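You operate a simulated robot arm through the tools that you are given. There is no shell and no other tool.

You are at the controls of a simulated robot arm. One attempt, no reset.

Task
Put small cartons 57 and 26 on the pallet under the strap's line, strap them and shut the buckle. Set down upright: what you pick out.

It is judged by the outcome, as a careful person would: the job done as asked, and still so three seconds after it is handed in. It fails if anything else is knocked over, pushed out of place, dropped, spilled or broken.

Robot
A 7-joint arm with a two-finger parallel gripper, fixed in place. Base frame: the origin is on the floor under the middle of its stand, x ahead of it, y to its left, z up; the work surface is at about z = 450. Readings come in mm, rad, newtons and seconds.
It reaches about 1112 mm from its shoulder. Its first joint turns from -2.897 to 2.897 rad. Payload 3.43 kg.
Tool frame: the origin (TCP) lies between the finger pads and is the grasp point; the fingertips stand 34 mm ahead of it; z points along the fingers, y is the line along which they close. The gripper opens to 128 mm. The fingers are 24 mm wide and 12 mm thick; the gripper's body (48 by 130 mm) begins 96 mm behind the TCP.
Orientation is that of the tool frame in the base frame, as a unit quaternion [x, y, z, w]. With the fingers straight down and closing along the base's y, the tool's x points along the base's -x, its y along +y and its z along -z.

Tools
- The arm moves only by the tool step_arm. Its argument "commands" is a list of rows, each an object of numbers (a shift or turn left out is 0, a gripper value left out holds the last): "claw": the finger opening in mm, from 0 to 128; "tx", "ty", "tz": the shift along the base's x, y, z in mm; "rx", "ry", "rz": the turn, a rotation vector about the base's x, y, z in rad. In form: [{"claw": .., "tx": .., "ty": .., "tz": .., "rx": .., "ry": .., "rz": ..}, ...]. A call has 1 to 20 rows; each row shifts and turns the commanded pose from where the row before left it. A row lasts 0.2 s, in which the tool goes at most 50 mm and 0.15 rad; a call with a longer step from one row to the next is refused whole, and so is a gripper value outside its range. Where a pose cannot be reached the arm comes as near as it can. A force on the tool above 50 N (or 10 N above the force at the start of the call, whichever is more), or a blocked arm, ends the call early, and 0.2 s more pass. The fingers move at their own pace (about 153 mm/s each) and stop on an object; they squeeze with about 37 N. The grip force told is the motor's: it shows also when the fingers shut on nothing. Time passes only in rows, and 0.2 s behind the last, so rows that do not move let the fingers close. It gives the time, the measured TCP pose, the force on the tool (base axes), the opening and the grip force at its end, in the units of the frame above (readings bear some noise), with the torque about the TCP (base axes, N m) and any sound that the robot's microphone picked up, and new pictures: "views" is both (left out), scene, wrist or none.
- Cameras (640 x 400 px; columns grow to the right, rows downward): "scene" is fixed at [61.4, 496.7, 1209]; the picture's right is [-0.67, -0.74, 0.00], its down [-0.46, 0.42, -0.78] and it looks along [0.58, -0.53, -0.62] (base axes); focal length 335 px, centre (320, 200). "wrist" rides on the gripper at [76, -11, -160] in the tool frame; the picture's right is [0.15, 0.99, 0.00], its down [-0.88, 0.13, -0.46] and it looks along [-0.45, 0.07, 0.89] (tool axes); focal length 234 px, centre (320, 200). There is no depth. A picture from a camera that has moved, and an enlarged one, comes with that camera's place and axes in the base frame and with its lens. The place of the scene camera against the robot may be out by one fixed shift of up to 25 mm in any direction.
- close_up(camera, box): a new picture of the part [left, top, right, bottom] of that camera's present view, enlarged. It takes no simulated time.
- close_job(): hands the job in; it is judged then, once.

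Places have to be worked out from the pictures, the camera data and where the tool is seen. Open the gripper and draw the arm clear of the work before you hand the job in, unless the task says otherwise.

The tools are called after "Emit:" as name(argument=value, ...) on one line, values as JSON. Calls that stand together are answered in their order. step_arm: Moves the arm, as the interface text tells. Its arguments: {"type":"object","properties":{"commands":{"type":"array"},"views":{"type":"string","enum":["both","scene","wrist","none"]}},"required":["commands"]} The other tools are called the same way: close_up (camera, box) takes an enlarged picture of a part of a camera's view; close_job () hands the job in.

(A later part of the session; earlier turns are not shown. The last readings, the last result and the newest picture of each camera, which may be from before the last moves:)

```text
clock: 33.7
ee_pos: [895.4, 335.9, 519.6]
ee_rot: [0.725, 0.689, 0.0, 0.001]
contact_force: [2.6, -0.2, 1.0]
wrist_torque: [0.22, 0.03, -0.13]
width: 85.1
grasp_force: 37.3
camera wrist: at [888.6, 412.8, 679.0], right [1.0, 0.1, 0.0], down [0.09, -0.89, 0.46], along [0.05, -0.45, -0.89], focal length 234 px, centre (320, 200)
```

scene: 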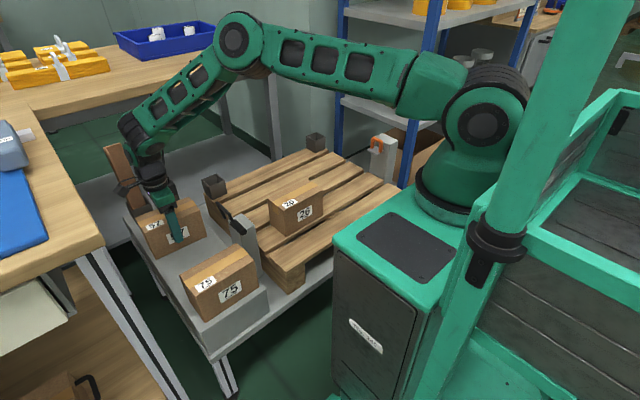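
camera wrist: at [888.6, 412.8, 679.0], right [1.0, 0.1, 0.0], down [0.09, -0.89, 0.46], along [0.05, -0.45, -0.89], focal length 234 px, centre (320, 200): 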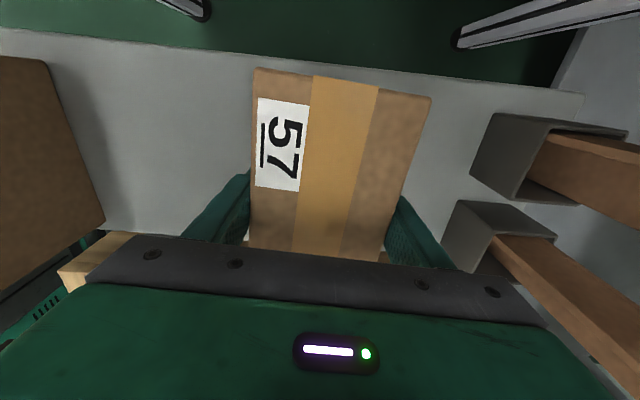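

Carton 57 is held at 85 mm with 37 N. I lift it straight up to z≈765.

Emit:
step_arm(commands=[{"tz": 5}, {"tz": 10}, {"tz": 15}, {"tz": 25}, {"tz": 30}, {"tz": 35}, {"tz": 40}, {"tz": 40}, {"tz": 30}, {"tz": 16}, {"tz": 0}])

```text
clock: 36.1
ee_pos: [896.5, 334.9, 764.4]
ee_rot: [0.724, 0.69, 0.0, 0.001]
contact_force: [0.0, -1.1, -5.0]
wrist_torque: [0.0, 0.01, -0.02]
width: 84.8
grasp_force: 37.2
camera wrist: at [888.7, 411.7, 926.3], right [1.0, 0.1, 0.0], down [0.09, -0.89, 0.46], along [0.05, -0.45, -0.89], focal length 234 px, centre (320, 200)
```

scene: 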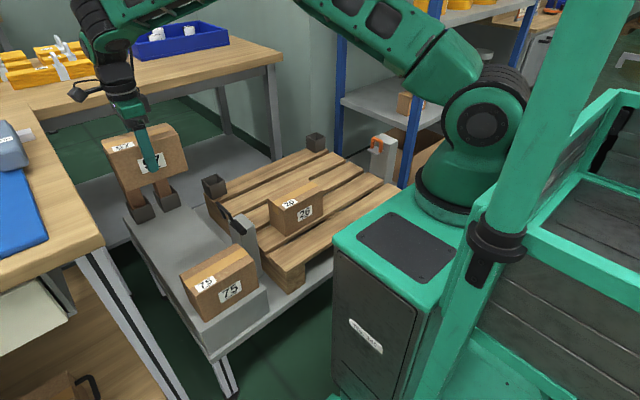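
wrist: 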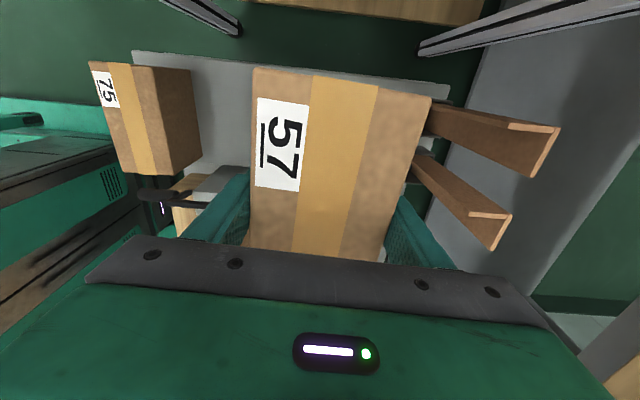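

Carton 57 is lifted cleanly. I carry it over to above (722, -220), squaring the yaw on the way.

Emit:
step_arm(commands=[{"ty": -20, "tx": -6}, {"ty": -35, "tx": -12}, {"ty": -42, "tx": -13}, {"ty": -42, "tx": -13}, {"ty": -42, "tx": -13}, {"ty": -42, "tx": -13, "rz": 0.01}, {"ty": -42, "tx": -13, "rz": 0.01}, {"ty": -42, "tx": -13, "rz": 0.01}, {"ty": -42, "tx": -13, "rz": 0.01}, {"ty": -42, "tx": -13, "rz": 0.009}, {"ty": -42, "tx": -13}, {"ty": -42, "tx": -13}, {"ty": -40, "tx": -13}, {"ty": -28, "tx": -12}, {"ty": -12, "tx": -2}, {"ty": 0}])

```text
clock: 39.5
ee_pos: [720.2, -219.6, 763.8]
ee_rot: [0.708, 0.707, 0.001, 0.002]
contact_force: [0.3, -0.4, -5.3]
wrist_torque: [0.01, 0.02, 0.01]
width: 84.9
grasp_force: 37.1
camera wrist: at [709.5, -143.4, 924.5], right [0.99, 0.14, 0.0], down [0.13, -0.88, 0.46], along [0.07, -0.45, -0.89], focal length 234 px, centre (320, 200)
```

scene: 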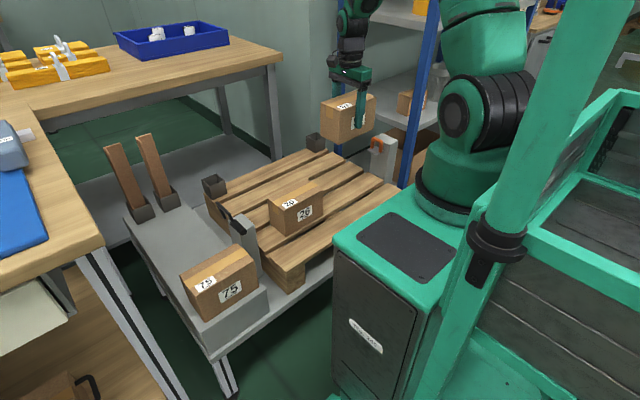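
wrist: 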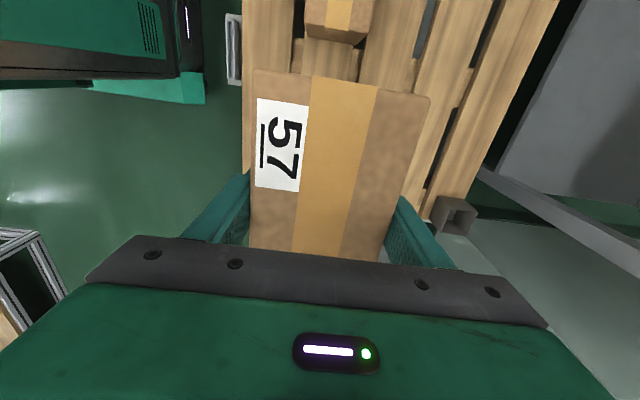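

Above the target spot. I lower to z≈535 first, then feel for contact.

Emit:
step_arm(commands=[{"tz": -20, "tx": 1}, {"tz": -35}, {"tz": -40}, {"tz": -40}, {"tz": -35}, {"tz": -25}, {"tz": -20}, {"tz": -14}, {"tz": 0}], views="both")

Emit:
step_arm(commands=[{"tz": -5}, {"tz": -4}, {"tz": -3}, {"tz": 0}], views="none")

```text
clock: 41.5
ee_pos: [720.4, -218.9, 535.5]
ee_rot: [0.708, 0.706, 0.001, 0.0]
contact_force: [-0.1, -0.3, -4.9]
wrist_torque: [0.04, 0.01, 0.01]
width: 84.9
grasp_force: 36.5
camera wrist: at [710.0, -142.4, 696.1], right [0.99, 0.14, 0.0], down [0.13, -0.88, 0.46], along [0.07, -0.45, -0.89], focal length 234 px, centre (320, 200)
```

scene: 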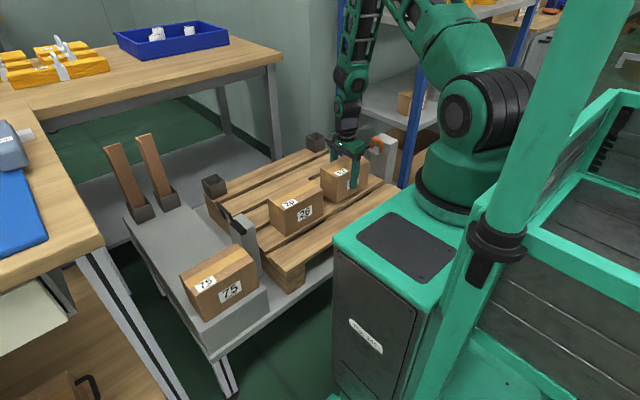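
wrist: 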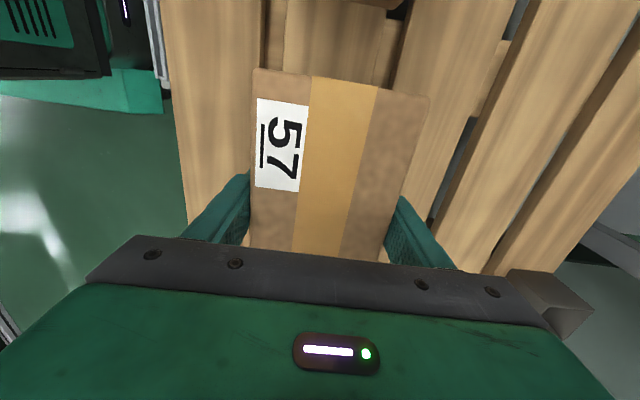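

```text
clock: 42.5
ee_pos: [721.2, -220.3, 522.7]
ee_rot: [0.707, 0.707, 0.001, 0.001]
contact_force: [-0.1, 0.5, -5.1]
wrist_torque: [0.03, 0.0, 0.01]
width: 84.7
grasp_force: 36.8
```

Still hanging free at z≈522.7. I lower by smaller steps to touch.

Emit:
step_arm(commands=[{"tz": -2}, {"tz": -2}, {"tz": -1}, {"tz": 0}], views="none")

```text
clock: 43.5
ee_pos: [722.1, -219.9, 518.7]
ee_rot: [0.707, 0.707, 0.001, 0.001]
contact_force: [0.0, 0.4, -5.5]
wrist_torque: [0.02, 0.02, 0.0]
width: 85.2
grasp_force: 37.2
```

Emit:
step_arm(commands=[{"tz": -1}, {"tz": -1}, {"tz": 0}], views="none")

```text
clock: 44.3
ee_pos: [722.7, -218.2, 518.0]
ee_rot: [0.708, 0.706, 0.001, 0.001]
contact_force: [-4.3, 2.6, 30.0]
wrist_torque: [0.22, 1.62, -0.31]
width: 84.9
grasp_force: 36.9
```

Contact at z≈517 (30 N). I unload by 1.3 mm and open the claw.

Emit:
step_arm(commands=[{"tz": 1.3}, {"tz": 0}], views="none")

Emit:
step_arm(commands=[{"claw": 90}, {"claw": 100}, {"claw": 110}, {"tz": 0}])

```text
clock: 44.9
ee_pos: [722.1, -221.0, 519.7]
ee_rot: [0.708, 0.706, 0.0, 0.001]
contact_force: [-0.3, 4.3, 10.7]
wrist_torque: [-0.56, 0.43, -0.39]
width: 85.0
grasp_force: 36.9
```

```text
clock: 45.9
ee_pos: [722.9, -220.3, 518.1]
ee_rot: [0.708, 0.706, 0.001, 0.0]
contact_force: [-0.4, -0.2, 0.4]
wrist_torque: [0.01, -0.02, -0.01]
width: 110.1
grasp_force: 0.0
camera wrist: at [710.9, -143.7, 679.0], right [0.99, 0.14, 0.0], down [0.13, -0.88, 0.46], along [0.07, -0.45, -0.89], focal length 234 px, centre (320, 200)
```

scene: 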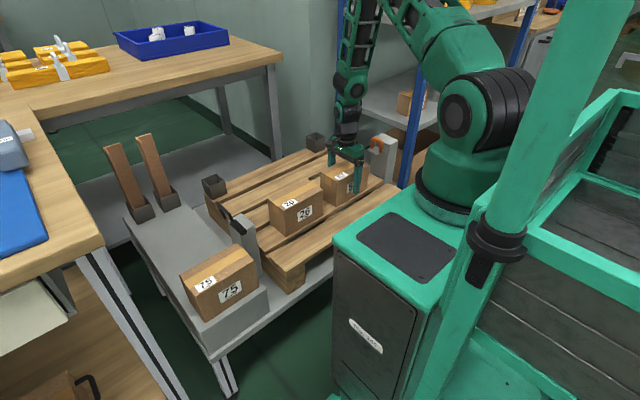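
wrist: 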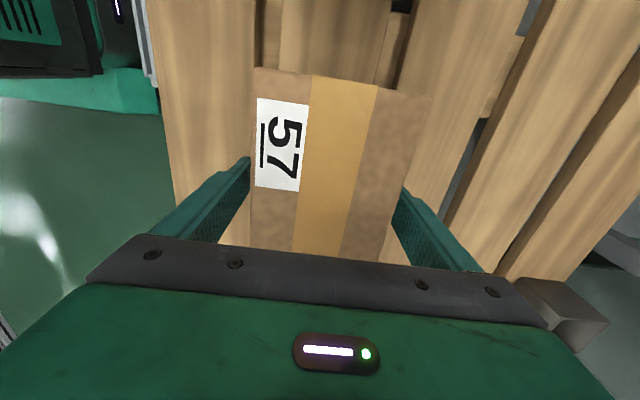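

Both cartons are down under the line. I lift straight off, then move toward the reel post at a safe height to measure the orange handle closely.

Emit:
step_arm(commands=[{"tz": 10}, {"tz": 20}, {"tz": 35}, {"tz": 45}, {"tz": 45}, {"tz": 45}, {"tz": 40}, {"ty": -20, "tz": 15}, {"ty": -25}, {"ty": -25}, {"ty": 0}])

```text
clock: 48.3
ee_pos: [720.5, -289.3, 774.1]
ee_rot: [0.708, 0.706, 0.0, 0.0]
contact_force: [1.1, -0.8, 0.0]
wrist_torque: [0.0, 0.02, 0.02]
width: 110.0
grasp_force: 0.0
camera wrist: at [709.5, -213.0, 934.5], right [0.99, 0.15, 0.0], down [0.13, -0.88, 0.46], along [0.07, -0.45, -0.89], focal length 234 px, centre (320, 200)
```

scene: 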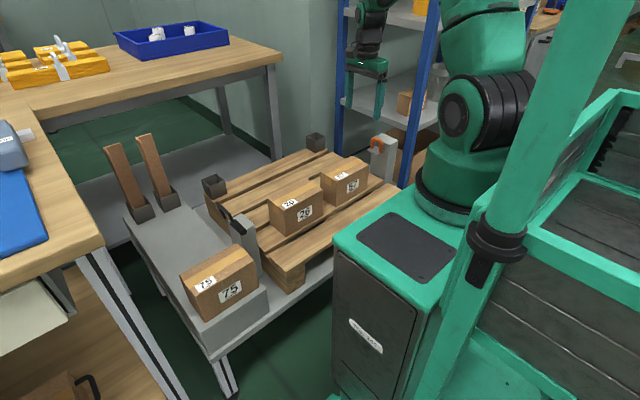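
wrist: 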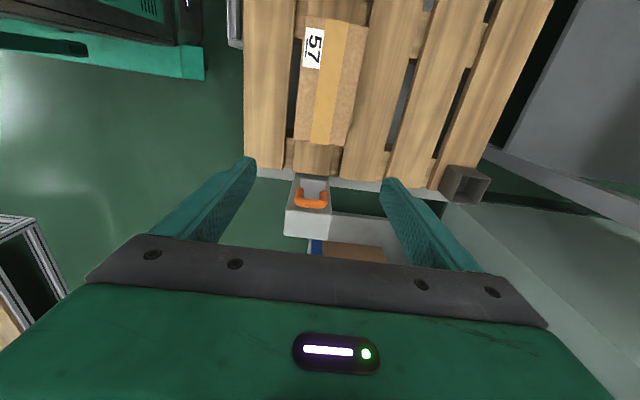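

Emit:
close_up(camera="wrist", box=[270, 160, 350, 245])

```text
4.71 times, centred on (310, 202) of wrist
camera zoom: at [709.5, -213.0, 934.5], right [0.99, 0.15, 0.0], down [0.13, -0.88, 0.46], along [0.07, -0.45, -0.89], focal length 1102 px, centre (367, 188)
```

zoom: 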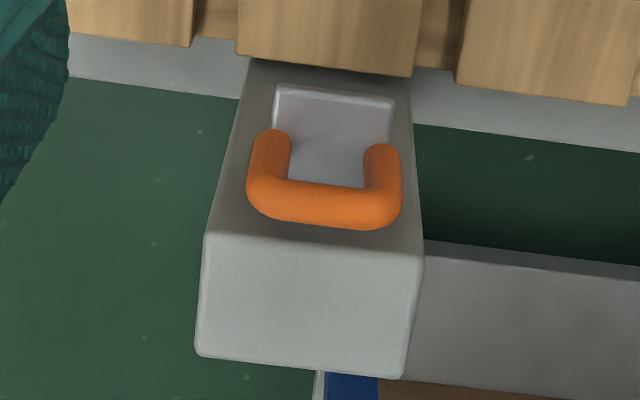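

Triangulating from two views: handle bar centre ≈ (720.6, -378, 622), tongue plate top z≈570, reel post face y≈-408. I move above the handle with the claw at 84, closing across x so the fingers go outside its legs.

Emit:
step_arm(commands=[{"claw": 84, "ty": -20}, {"ty": -25}, {"ty": -25}, {"ty": -19}, {"ty": 0}, {"tz": -25}, {"tz": -25}, {"tz": -20}, {"tz": 0}])

```text
clock: 50.3
ee_pos: [719.3, -379.6, 701.8]
ee_rot: [0.708, 0.706, 0.001, 0.0]
contact_force: [0.0, -0.3, 0.0]
wrist_torque: [-0.01, -0.03, -0.01]
width: 84.2
grasp_force: 0.1
camera wrist: at [709.8, -302.2, 862.8], right [0.99, 0.15, 0.0], down [0.13, -0.88, 0.46], along [0.07, -0.45, -0.89], focal length 234 px, centre (320, 200)
```

scene: 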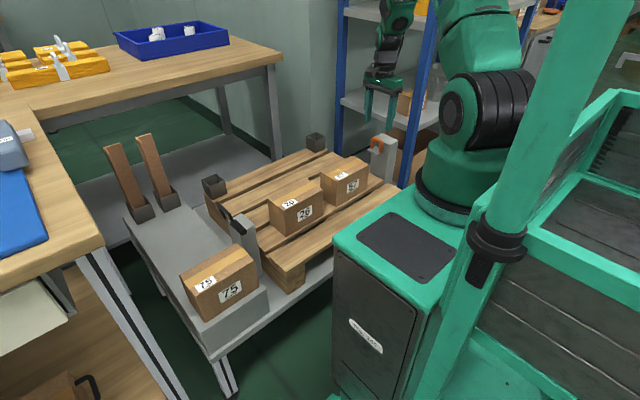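
wrist: 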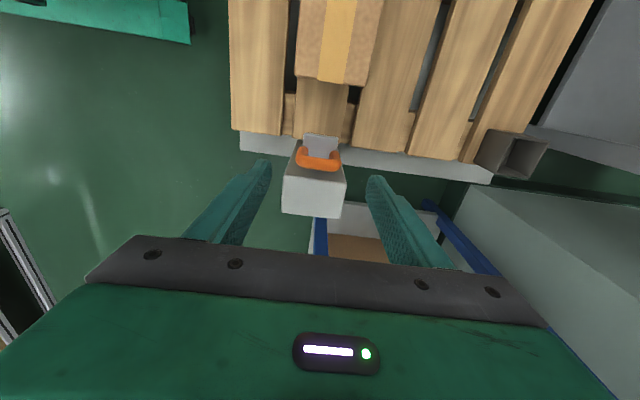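

The handle lies between the fingers' lines. I enlarge to verify alignment before descending.

Emit:
close_up(camera="wrist", box=[240, 120, 400, 230])

```text
3.64 times, centred on (320, 175) of wrist
camera zoom: at [709.8, -302.2, 862.8], right [0.99, 0.15, 0.0], down [0.13, -0.88, 0.46], along [0.07, -0.45, -0.89], focal length 852 px, centre (320, 291)
```

zoom: 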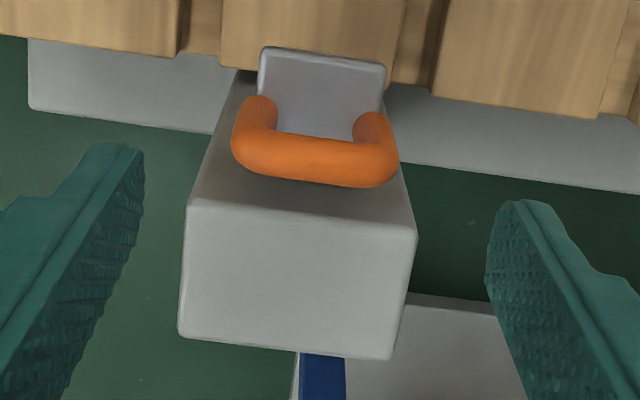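

Alignment is good (handle bar ≈ (720, -380)). I descend to TCP z≈612, leaving the fingertips just above the tongue plate.

Emit:
step_arm(commands=[{"tx": 0.5, "tz": -20}, {"tz": -20}, {"tz": -20}, {"tz": -15}, {"tz": -10}, {"tz": -4}, {"tz": 0}], views="both")

Emit:
close_up(camera="wrist", box=[240, 100, 400, 230])

```text
clock: 51.9
ee_pos: [721.8, -378.9, 614.6]
ee_rot: [0.707, 0.707, 0.001, 0.001]
contact_force: [-0.3, -0.8, -0.3]
wrist_torque: [0.02, 0.03, -0.01]
width: 84.3
grasp_force: 0.0
camera wrist: at [710.8, -302.4, 774.5], right [0.99, 0.14, 0.0], down [0.13, -0.88, 0.46], along [0.07, -0.45, -0.89], focal length 234 px, centre (320, 200)
```

scene: 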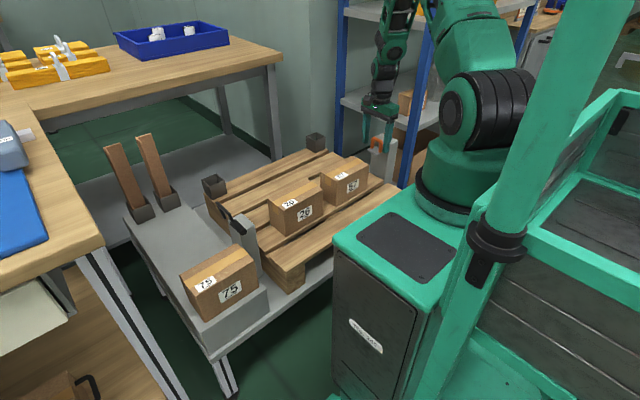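
wrist: 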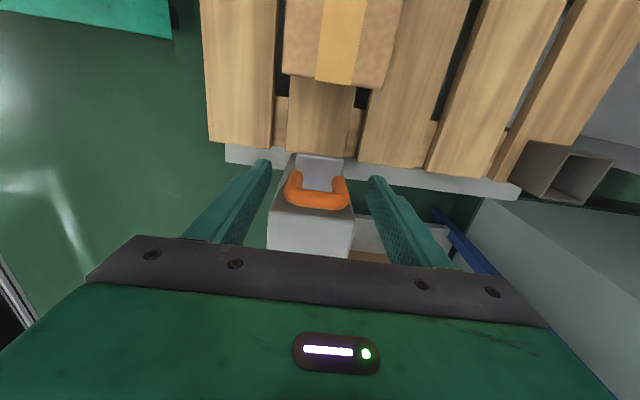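

```text
3.08 times, centred on (320, 165) of wrist
camera zoom: at [710.8, -302.4, 774.5], right [0.99, 0.14, 0.0], down [0.13, -0.88, 0.46], along [0.07, -0.45, -0.89], focal length 720 px, centre (320, 308)
```

zoom: 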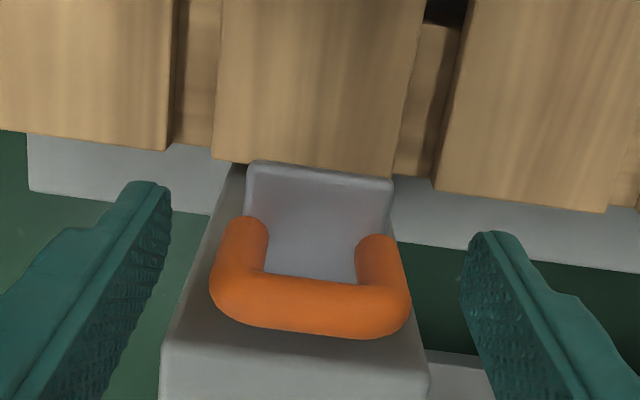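

The fingers are on both sides of the handle's legs. I close on it.

Emit:
step_arm(commands=[{"claw": 60, "tz": -2}, {"claw": 36}, {"tz": 0}, {"tz": 0}, {"tz": 0}])

```text
clock: 53.1
ee_pos: [720.3, -380.9, 610.0]
ee_rot: [0.709, 0.706, -0.001, 0.0]
contact_force: [-18.9, 2.5, 4.0]
wrist_torque: [0.17, -0.17, -0.23]
width: 53.3
grasp_force: 45.2
camera wrist: at [709.8, -302.9, 772.5], right [0.99, 0.14, 0.0], down [0.13, -0.88, 0.46], along [0.06, -0.45, -0.89], focal length 234 px, centre (320, 200)
```

scene: 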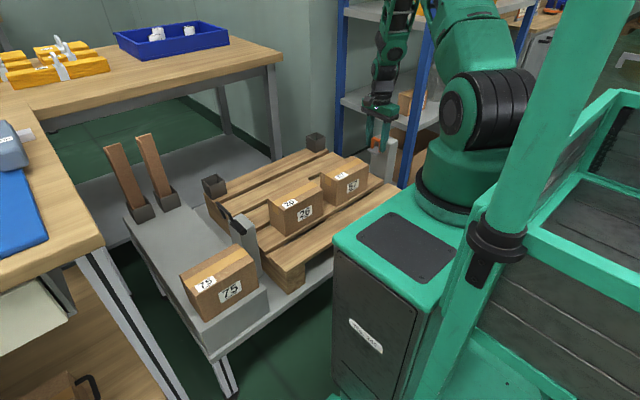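
wrist: 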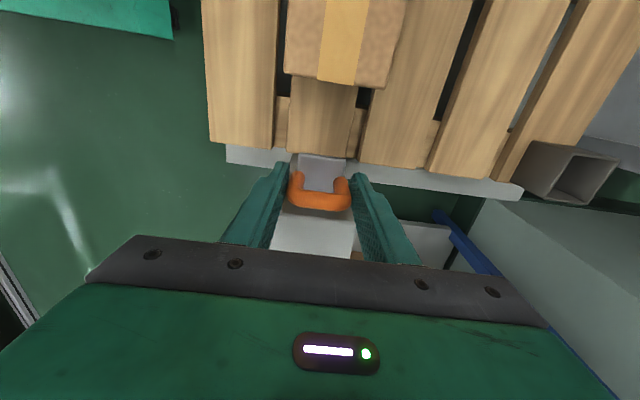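

The handle is gripped (53 mm), with a small sideways load of -19 N in x. I relieve that by shifting -1.5 mm, then try a gentle pull up and toward +y.

Emit:
step_arm(commands=[{"tx": -1.5}, {"tz": 0}], views="none")

Emit:
step_arm(commands=[{"ty": 3, "tz": 2}, {"ty": 3, "tz": 3}, {"ty": 4, "tz": 4}, {"tz": 0}])

```text
clock: 53.7
ee_pos: [720.8, -379.8, 611.8]
ee_rot: [0.708, 0.706, 0.001, 0.001]
contact_force: [-14.3, 2.3, 1.0]
wrist_torque: [0.12, -0.14, -0.39]
width: 53.6
grasp_force: 45.6
```

```text
clock: 54.7
ee_pos: [722.0, -370.0, 621.0]
ee_rot: [0.707, 0.707, 0.0, 0.0]
contact_force: [-11.8, -2.7, -19.4]
wrist_torque: [-0.44, -0.29, -0.01]
width: 53.3
grasp_force: 45.3
camera wrist: at [709.4, -293.1, 781.2], right [0.99, 0.14, 0.0], down [0.13, -0.88, 0.46], along [0.07, -0.45, -0.89], focal length 234 px, centre (320, 200)
```

scene: 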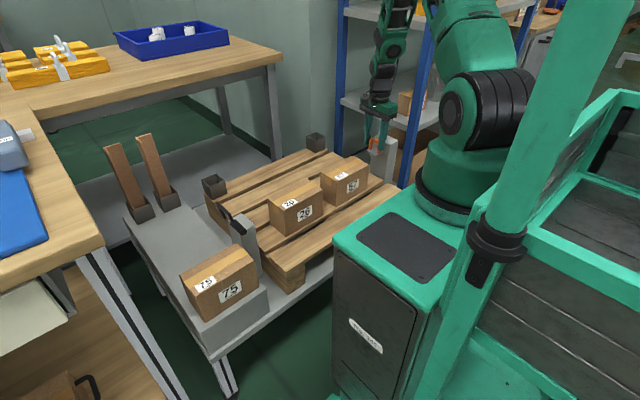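
wrist: 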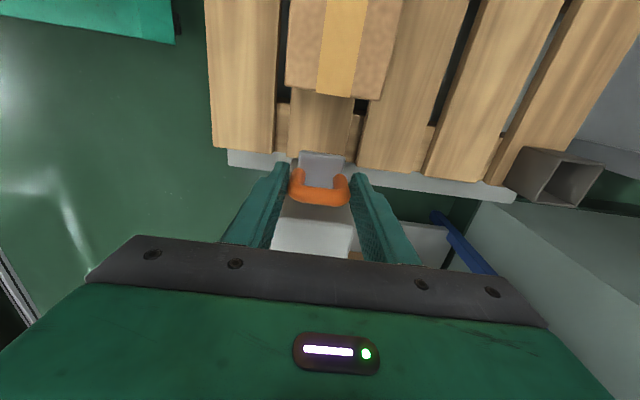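

The handle moved along in y, but there is a -19 N downward pull after lifting. I enlarge to see whether it rose with the fingers or slid in them.

Emit:
close_up(camera="wrist", box=[240, 100, 400, 230])

Emit:
close_up(camera="scene", box=[350, 100, 420, 190])

```text
3.08 times, centred on (320, 165) of wrist
camera zoom: at [709.4, -293.1, 781.2], right [0.99, 0.14, 0.0], down [0.13, -0.88, 0.46], along [0.07, -0.45, -0.89], focal length 720 px, centre (320, 308)
```

zoom: 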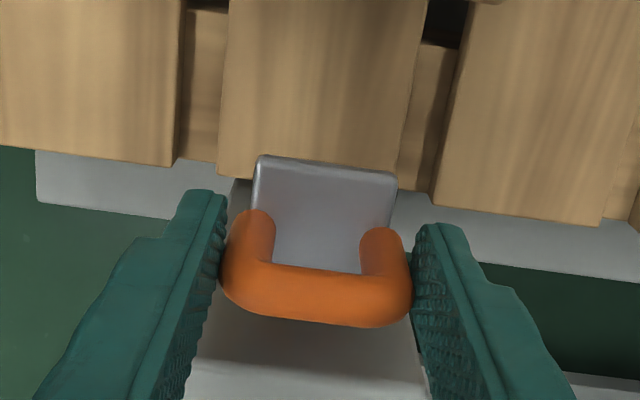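

```text
4.44 times, centred on (385, 145) of scene
camera zoom: at [61.4, 496.7, 1209.0], right [-0.67, -0.74, 0.0], down [-0.46, 0.42, -0.78], along [0.58, -0.53, -0.62], focal length 1491 px, centre (31, 444)
```

zoom: 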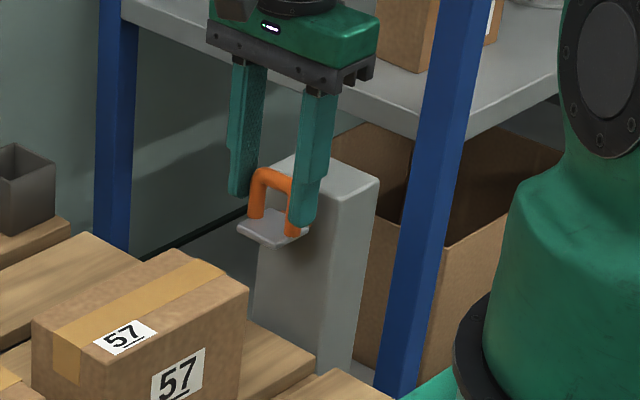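

The handle slid in y but did not rise, so the tongue seems to be guided along the strap's line at its own height. I go back down to the original grip height and pull along +y only.

Emit:
step_arm(commands=[{"tz": -4}, {"tz": -4}, {"tz": -1}, {"tz": 0}], views="none")

Emit:
step_arm(commands=[{"ty": 4}, {"ty": 6}, {"ty": 8}, {"ty": 8}, {"tz": 0}])

Emit:
close_up(camera="wrist", box=[240, 100, 400, 230])

Emit:
close_up(camera="scene", box=[320, 100, 420, 190])

```text
clock: 55.7
ee_pos: [719.3, -368.5, 613.9]
ee_rot: [0.708, 0.706, 0.001, 0.002]
contact_force: [-18.4, -1.2, 34.7]
wrist_torque: [-0.43, 0.07, -0.19]
width: 53.6
grasp_force: 45.3
```

```text
clock: 56.9
ee_pos: [720.0, -341.7, 611.5]
ee_rot: [0.708, 0.706, 0.001, 0.0]
contact_force: [-19.1, 1.3, 21.5]
wrist_torque: [-0.48, 0.08, -0.28]
width: 53.3
grasp_force: 45.3
camera wrist: at [709.3, -265.5, 772.7], right [0.99, 0.15, 0.0], down [0.13, -0.88, 0.46], along [0.07, -0.45, -0.89], focal length 234 px, centre (320, 200)
```

scene: 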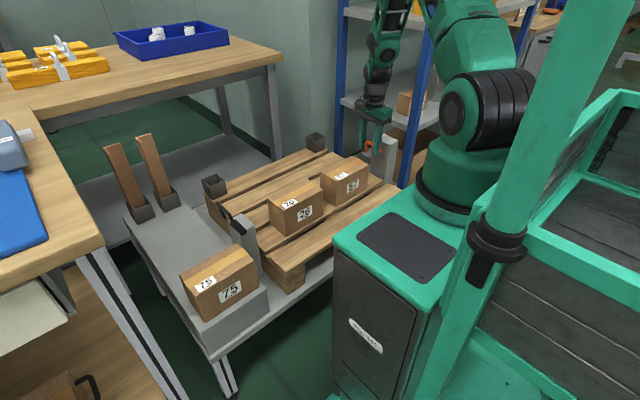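
wrist: 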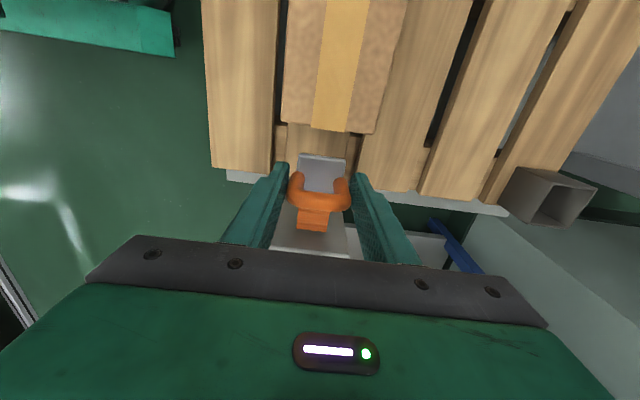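

```text
3.08 times, centred on (320, 165) of wrist
camera zoom: at [709.3, -265.5, 772.7], right [0.99, 0.15, 0.0], down [0.13, -0.88, 0.46], along [0.07, -0.45, -0.89], focal length 720 px, centre (320, 308)
```

zoom: 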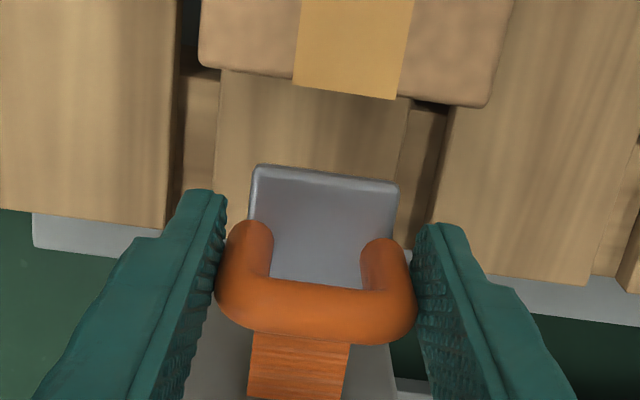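

```text
4.44 times, centred on (370, 145) of scene
camera zoom: at [61.4, 496.7, 1209.0], right [-0.67, -0.74, 0.0], down [-0.46, 0.42, -0.78], along [0.58, -0.53, -0.62], focal length 1491 px, centre (98, 444)
```

zoom: 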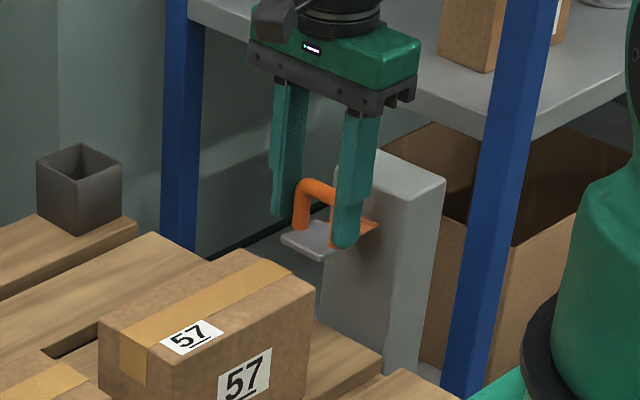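

The strap now pays out behind the tongue, so pulling along +y works. I relieve the side and downward loads (x -2, z +2) and check the forces.

Emit:
step_arm(commands=[{"tx": -2, "tz": 2}, {"tz": 0}], views="none")

```text
clock: 57.5
ee_pos: [720.5, -341.5, 612.1]
ee_rot: [0.707, 0.707, 0.001, 0.0]
contact_force: [1.5, -1.5, -22.4]
wrist_torque: [-0.68, -0.84, -0.23]
width: 53.1
grasp_force: 45.2
```

The x load is gone; z over-corrected (stiff, about 20 N/mm). I go back 1 mm and then pull onward in steps.

Emit:
step_arm(commands=[{"tz": -1}, {"tz": 0}], views="none")

```text
clock: 58.1
ee_pos: [720.7, -341.8, 611.0]
ee_rot: [0.707, 0.708, 0.002, 0.0]
contact_force: [6.5, 1.2, -25.1]
wrist_torque: [0.35, -0.93, 0.16]
width: 53.5
grasp_force: 45.4
```

Emit:
step_arm(commands=[{"tz": -1, "ty": 2}, {"ty": 2}, {"tz": 0}], views="none")

```text
clock: 58.9
ee_pos: [721.2, -339.2, 612.3]
ee_rot: [0.708, 0.706, 0.001, 0.003]
contact_force: [11.3, -0.9, -17.6]
wrist_torque: [-0.09, -1.18, 0.14]
width: 53.3
grasp_force: 44.8
```

Emit:
step_arm(commands=[{"tx": 0.8, "tz": -1}, {"ty": 6}, {"ty": 8}, {"tz": 0}], views="wrist")

```text
clock: 59.9
ee_pos: [720.6, -325.9, 612.9]
ee_rot: [0.708, 0.706, 0.0, 0.003]
contact_force: [4.4, -1.7, 29.4]
wrist_torque: [-0.53, -0.54, -0.21]
width: 53.4
grasp_force: 45.0
camera wrist: at [708.7, -249.1, 772.4], right [0.99, 0.14, 0.0], down [0.13, -0.88, 0.46], along [0.07, -0.45, -0.89], focal length 234 px, centre (320, 200)
```

wrist: 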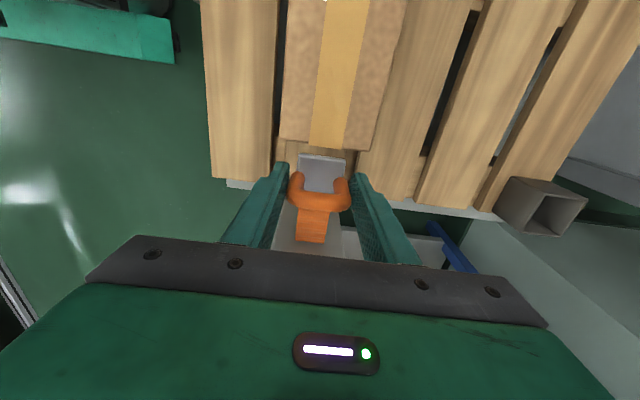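

The tongue's leading edge is now near carton 57's end. I enlarge the scene view to judge whether the plate clears the carton's top.

Emit:
step_arm(commands=[{"tz": 0.7}, {"tz": 0}], views="scene")

Emit:
close_up(camera="scene", box=[315, 115, 395, 205])

Emit:
close_up(camera="wrist", box=[260, 100, 380, 220])

```text
clock: 60.5
ee_pos: [719.9, -325.4, 612.1]
ee_rot: [0.708, 0.707, 0.001, 0.001]
contact_force: [8.9, -1.8, 16.3]
wrist_torque: [-1.32, -1.0, -0.26]
width: 53.1
grasp_force: 44.9
```

scene: 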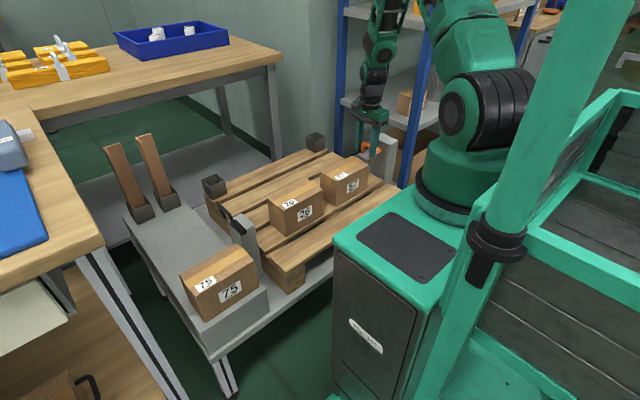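

```text
4.44 times, centred on (355, 160) of scene
camera zoom: at [61.4, 496.7, 1209.0], right [-0.67, -0.74, 0.0], down [-0.46, 0.42, -0.78], along [0.58, -0.53, -0.62], focal length 1491 px, centre (164, 378)
```

zoom: 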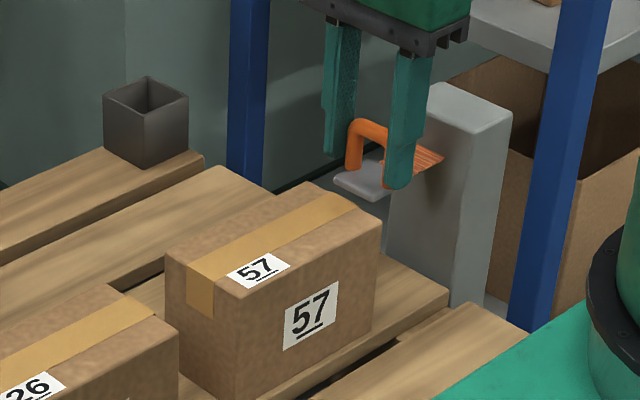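

```text
3.33 times, centred on (320, 160) of wrist
camera zoom: at [708.8, -248.4, 772.5], right [0.99, 0.15, 0.0], down [0.13, -0.88, 0.46], along [0.07, -0.45, -0.89], focal length 781 px, centre (320, 333)
```

zoom: 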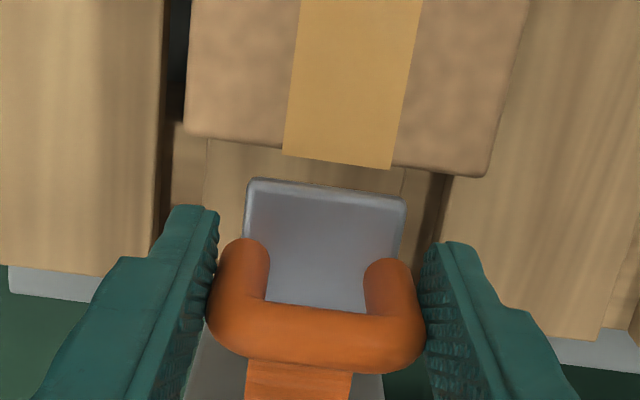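

Carton 57's top edge comes out at about z 559–560 and the plate's underside at about 562–563, so it should just clear. I advance slowly by 12 mm and check both force and picture for any nudge to the carton.

Emit:
step_arm(commands=[{"tz": 0.5, "ty": 2}, {"ty": 3}, {"ty": 3}, {"ty": 4}, {"tz": 0}], views="wrist")

Emit:
close_up(camera="wrist", box=[260, 100, 380, 220])

```text
clock: 61.7
ee_pos: [719.7, -311.8, 612.1]
ee_rot: [0.707, 0.707, 0.0, 0.001]
contact_force: [16.4, 0.8, -1.2]
wrist_torque: [-0.41, -1.2, 0.0]
width: 53.1
grasp_force: 44.7
camera wrist: at [709.1, -236.2, 772.7], right [0.99, 0.15, 0.0], down [0.13, -0.88, 0.46], along [0.07, -0.45, -0.89], focal length 234 px, centre (320, 200)
```

wrist: 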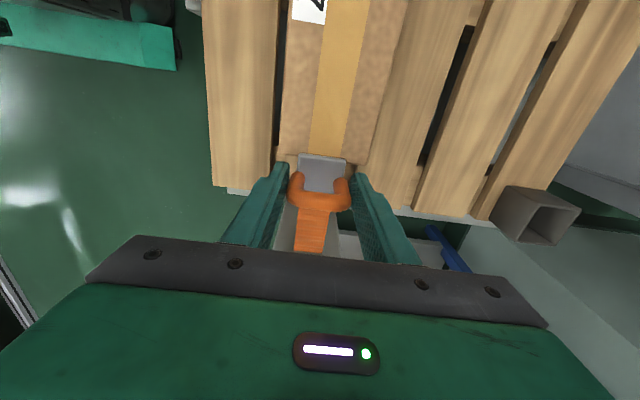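

```text
3.33 times, centred on (320, 160) of wrist
camera zoom: at [709.1, -236.2, 772.7], right [0.99, 0.15, 0.0], down [0.13, -0.88, 0.46], along [0.07, -0.45, -0.89], focal length 781 px, centre (320, 333)
```

zoom: 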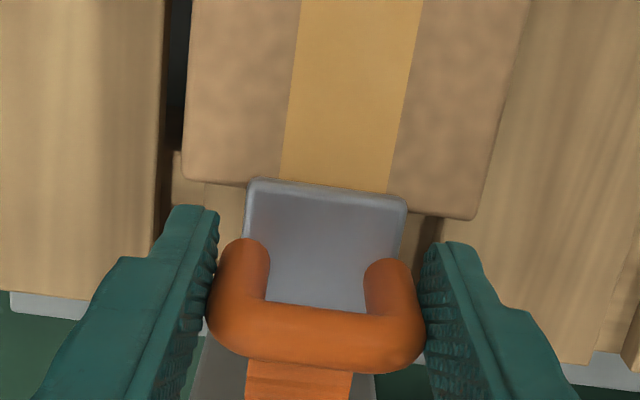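

The plate's front edge now overlaps the carton's edge in the picture, the carton has not moved, and the y force is nil. I continue with another 20 mm, relieving x by 0.8 mm.

Emit:
step_arm(commands=[{"tx": 0.8, "ty": 4}, {"ty": 5}, {"ty": 5}, {"ty": 6}, {"tz": 0}], views="wrist")

Emit:
close_up(camera="wrist", box=[260, 100, 380, 220])

Emit:
close_up(camera="scene", box=[315, 115, 395, 205])

```text
clock: 62.9
ee_pos: [720.5, -293.6, 612.5]
ee_rot: [0.707, 0.707, 0.0, 0.001]
contact_force: [9.6, -0.4, 6.6]
wrist_torque: [-0.35, -0.94, -0.11]
width: 53.1
grasp_force: 45.4
camera wrist: at [709.1, -216.7, 772.6], right [0.99, 0.14, 0.0], down [0.13, -0.88, 0.46], along [0.07, -0.45, -0.89], focal length 234 px, centre (320, 200)
```

wrist: 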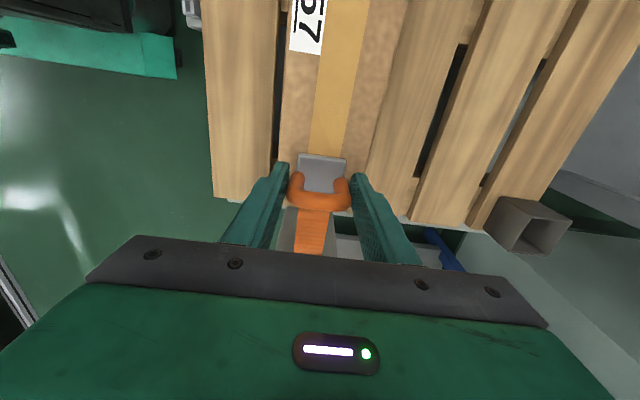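

```text
3.33 times, centred on (320, 160) of wrist
camera zoom: at [709.1, -216.7, 772.6], right [0.99, 0.14, 0.0], down [0.13, -0.88, 0.46], along [0.07, -0.45, -0.89], focal length 781 px, centre (320, 333)
```

zoom: 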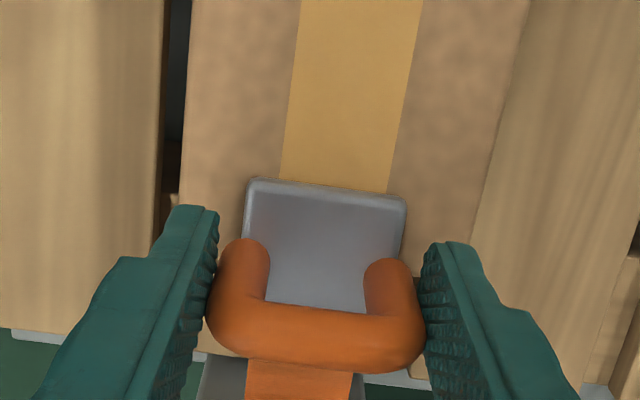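

```text
4.44 times, centred on (355, 160) of scene
camera zoom: at [61.4, 496.7, 1209.0], right [-0.67, -0.74, 0.0], down [-0.46, 0.42, -0.78], along [0.58, -0.53, -0.62], focal length 1491 px, centre (164, 378)
```

zoom: 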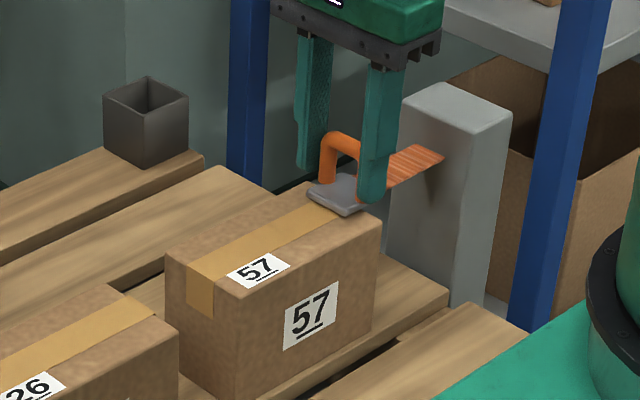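

The tongue glides over carton 57, which stays put, and the strap trails behind. I continue pulling in moderate steps.

Emit:
step_arm(commands=[{"tx": 0.4, "ty": 6}, {"ty": 9}, {"ty": 10}, {"ty": 10}, {"ty": 10}, {"ty": 10}, {"ty": 8}, {"tz": 0}], views="none")

```text
clock: 64.7
ee_pos: [720.6, -229.8, 612.4]
ee_rot: [0.708, 0.707, 0.0, 0.001]
contact_force: [-0.9, 0.3, -16.1]
wrist_torque: [-0.22, -0.95, -0.15]
width: 53.2
grasp_force: 45.0
```

Forces are small (z -16 N). I lower the command by 0.5 mm and keep pulling.

Emit:
step_arm(commands=[{"tz": -0.5, "ty": 8}, {"ty": 10}, {"ty": 11}, {"ty": 11}, {"ty": 11}, {"ty": 11}, {"ty": 10}, {"ty": 8}, {"tz": 0}], views="scene")

```text
clock: 66.7
ee_pos: [720.5, -149.4, 612.2]
ee_rot: [0.708, 0.706, 0.001, 0.001]
contact_force: [-13.4, 1.4, 27.1]
wrist_torque: [-0.38, 0.04, -0.24]
width: 53.7
grasp_force: 45.1
```

scene: 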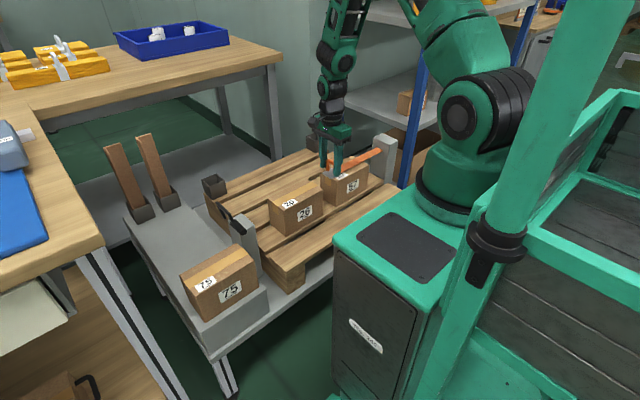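

The strap lies across carton 57 and the tongue is approaching carton 26's end. I correct z +0.7 and x -0.7 and go on to y≈-108.

Emit:
step_arm(commands=[{"tx": -0.7, "tz": 0.7, "ty": 4}, {"ty": 8}, {"ty": 10}, {"ty": 10}, {"ty": 8}, {"tz": 0}], views="wrist")

Emit:
close_up(camera="wrist", box=[260, 100, 380, 220])

```text
clock: 68.1
ee_pos: [720.0, -110.1, 610.4]
ee_rot: [0.708, 0.706, 0.001, 0.0]
contact_force: [3.7, 1.0, -19.5]
wrist_torque: [-0.37, -1.05, -0.11]
width: 53.1
grasp_force: 44.9
camera wrist: at [709.1, -33.5, 772.6], right [0.99, 0.15, 0.0], down [0.13, -0.88, 0.46], along [0.07, -0.45, -0.89], focal length 234 px, centre (320, 200)
```

wrist: 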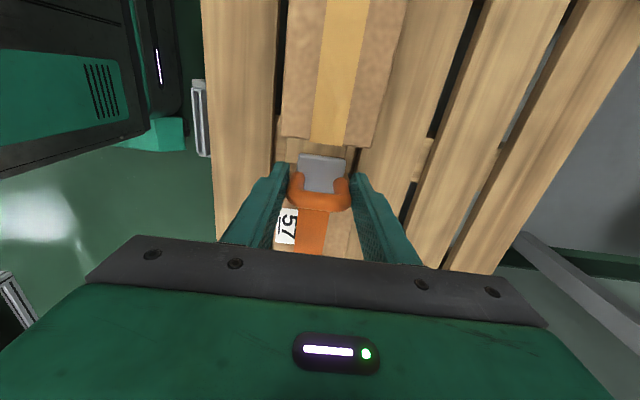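

```text
3.33 times, centred on (320, 160) of wrist
camera zoom: at [709.1, -33.5, 772.6], right [0.99, 0.15, 0.0], down [0.13, -0.88, 0.46], along [0.07, -0.45, -0.89], focal length 781 px, centre (320, 333)
```

zoom: 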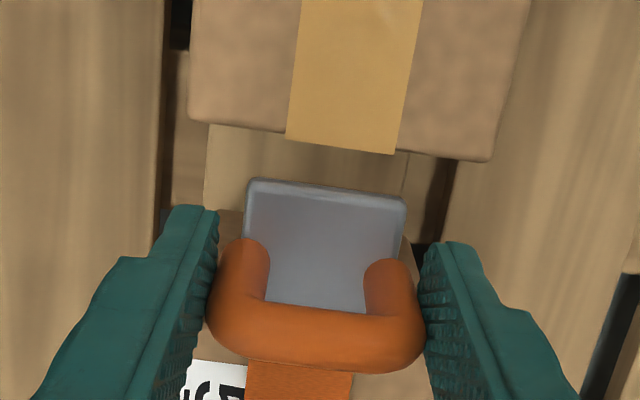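

Next the plate's edge meets carton 26's end. I ease z by -0.4 and advance 25 mm slowly, then check that carton 26 stays.

Emit:
step_arm(commands=[{"tz": -0.4, "ty": 4}, {"ty": 5}, {"ty": 5}, {"ty": 5}, {"ty": 6}, {"tz": 0}], views="wrist")

Emit:
close_up(camera="wrist", box=[260, 100, 380, 220])

Emit:
close_up(camera="scene", box=[255, 130, 395, 250])

```text
clock: 69.5
ee_pos: [720.1, -85.0, 612.0]
ee_rot: [0.708, 0.706, 0.001, 0.0]
contact_force: [-5.4, 1.0, 10.3]
wrist_torque: [-0.07, -0.57, -0.19]
width: 53.7
grasp_force: 44.9
camera wrist: at [709.1, -8.9, 772.5], right [0.99, 0.15, 0.0], down [0.13, -0.88, 0.46], along [0.07, -0.45, -0.89], focal length 234 px, centre (320, 200)
```

wrist: 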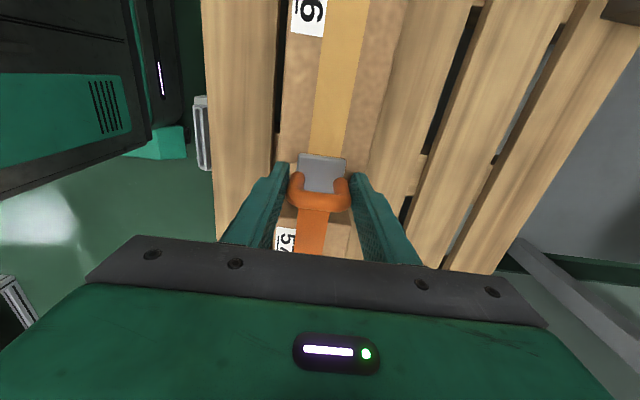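

```text
3.33 times, centred on (320, 160) of wrist
camera zoom: at [709.1, -8.9, 772.5], right [0.99, 0.15, 0.0], down [0.13, -0.88, 0.46], along [0.07, -0.45, -0.89], focal length 781 px, centre (320, 333)
```

zoom: 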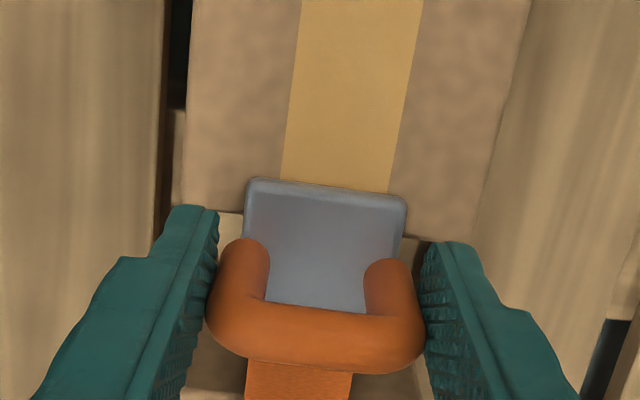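

```text
3.33 times, centred on (325, 190) of scene
camera zoom: at [61.4, 496.7, 1209.0], right [-0.67, -0.74, 0.0], down [-0.46, 0.42, -0.78], along [0.58, -0.53, -0.62], focal length 1118 px, centre (303, 233)
```

zoom: 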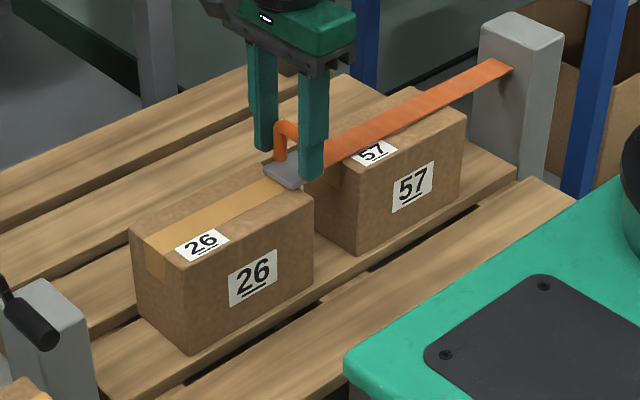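

The strap runs cleanly over both cartons. I continue pulling toward the buckle in moderate steps.

Emit:
step_arm(commands=[{"tz": 0.2, "ty": 8}, {"ty": 10}, {"ty": 11}, {"ty": 11}, {"ty": 11}, {"ty": 11}, {"ty": 10}, {"ty": 8}, {"tz": 0}], views="none")

```text
clock: 71.5
ee_pos: [720.4, -4.8, 612.6]
ee_rot: [0.708, 0.706, 0.0, 0.001]
contact_force: [-0.7, 2.0, -1.2]
wrist_torque: [-0.6, -1.05, -0.13]
width: 53.5
grasp_force: 45.0
```

Emit:
step_arm(commands=[{"ty": 8}, {"ty": 10}, {"ty": 11}, {"ty": 11}, {"ty": 11}, {"ty": 11}, {"ty": 11}, {"ty": 10}, {"ty": 8}, {"tz": 0}], views="both")

```text
clock: 73.7
ee_pos: [719.8, 85.8, 611.9]
ee_rot: [0.708, 0.706, 0.001, 0.001]
contact_force: [-2.9, 1.6, -0.1]
wrist_torque: [-0.4, -0.64, 0.14]
width: 53.5
grasp_force: 44.7
camera wrist: at [709.0, 162.4, 772.4], right [0.99, 0.14, 0.0], down [0.13, -0.88, 0.46], along [0.07, -0.45, -0.89], focal length 234 px, centre (320, 200)
```

scene: 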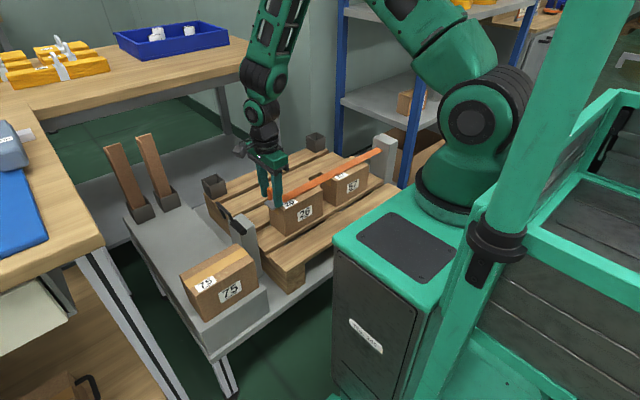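
wrist: 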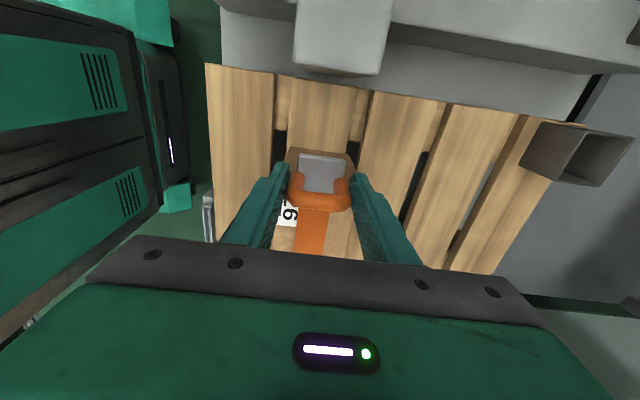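

The tongue has passed both cartons; the buckle post is next. I continue to y≈146 and look again.

Emit:
step_arm(commands=[{"ty": 8}, {"ty": 10}, {"ty": 10}, {"ty": 10}, {"ty": 10}, {"ty": 8}, {"ty": 4}, {"tz": 0}], views="both")

Emit:
close_up(camera="wrist", box=[240, 80, 400, 220])

Emit:
close_up(camera="scene", box=[200, 150, 300, 260])

```text
clock: 75.5
ee_pos: [720.3, 146.3, 612.1]
ee_rot: [0.708, 0.706, 0.001, 0.001]
contact_force: [-4.3, 0.6, -8.5]
wrist_torque: [-0.71, -0.9, -0.11]
width: 53.0
grasp_force: 45.1
camera wrist: at [709.1, 222.8, 772.5], right [0.99, 0.15, 0.0], down [0.13, -0.88, 0.46], along [0.07, -0.45, -0.89], focal length 234 px, centre (320, 200)
```

scene: 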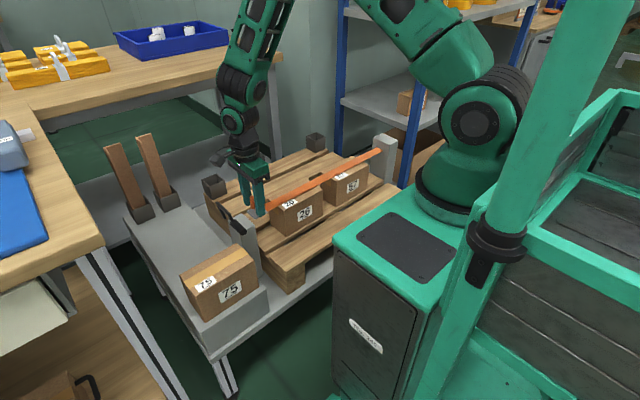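
wrist: 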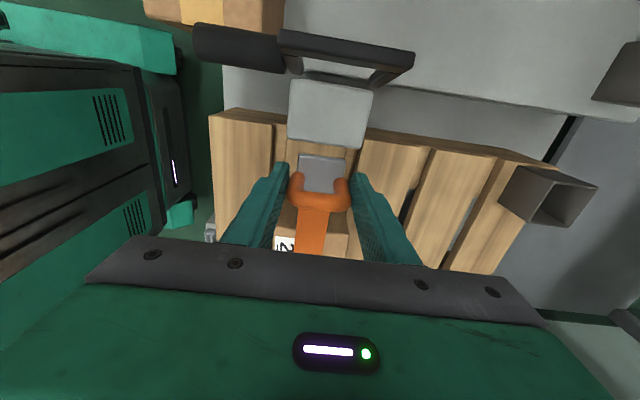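

```text
2.86 times, centred on (320, 150) of wrist
camera zoom: at [709.1, 222.8, 772.5], right [0.99, 0.15, 0.0], down [0.13, -0.88, 0.46], along [0.07, -0.45, -0.89], focal length 669 px, centre (320, 343)
```

zoom: 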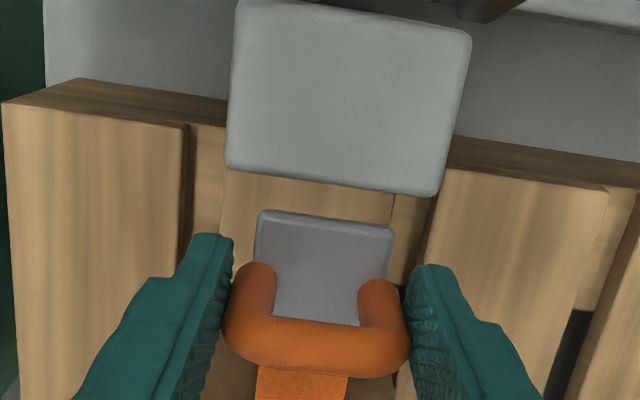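

```text
3.64 times, centred on (250, 205) of scene
camera zoom: at [61.4, 496.7, 1209.0], right [-0.67, -0.74, 0.0], down [-0.46, 0.42, -0.78], along [0.58, -0.53, -0.62], focal length 1220 px, centre (574, 182)
```

zoom: 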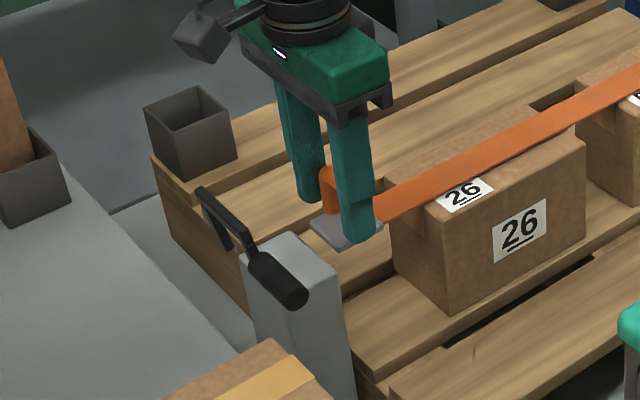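

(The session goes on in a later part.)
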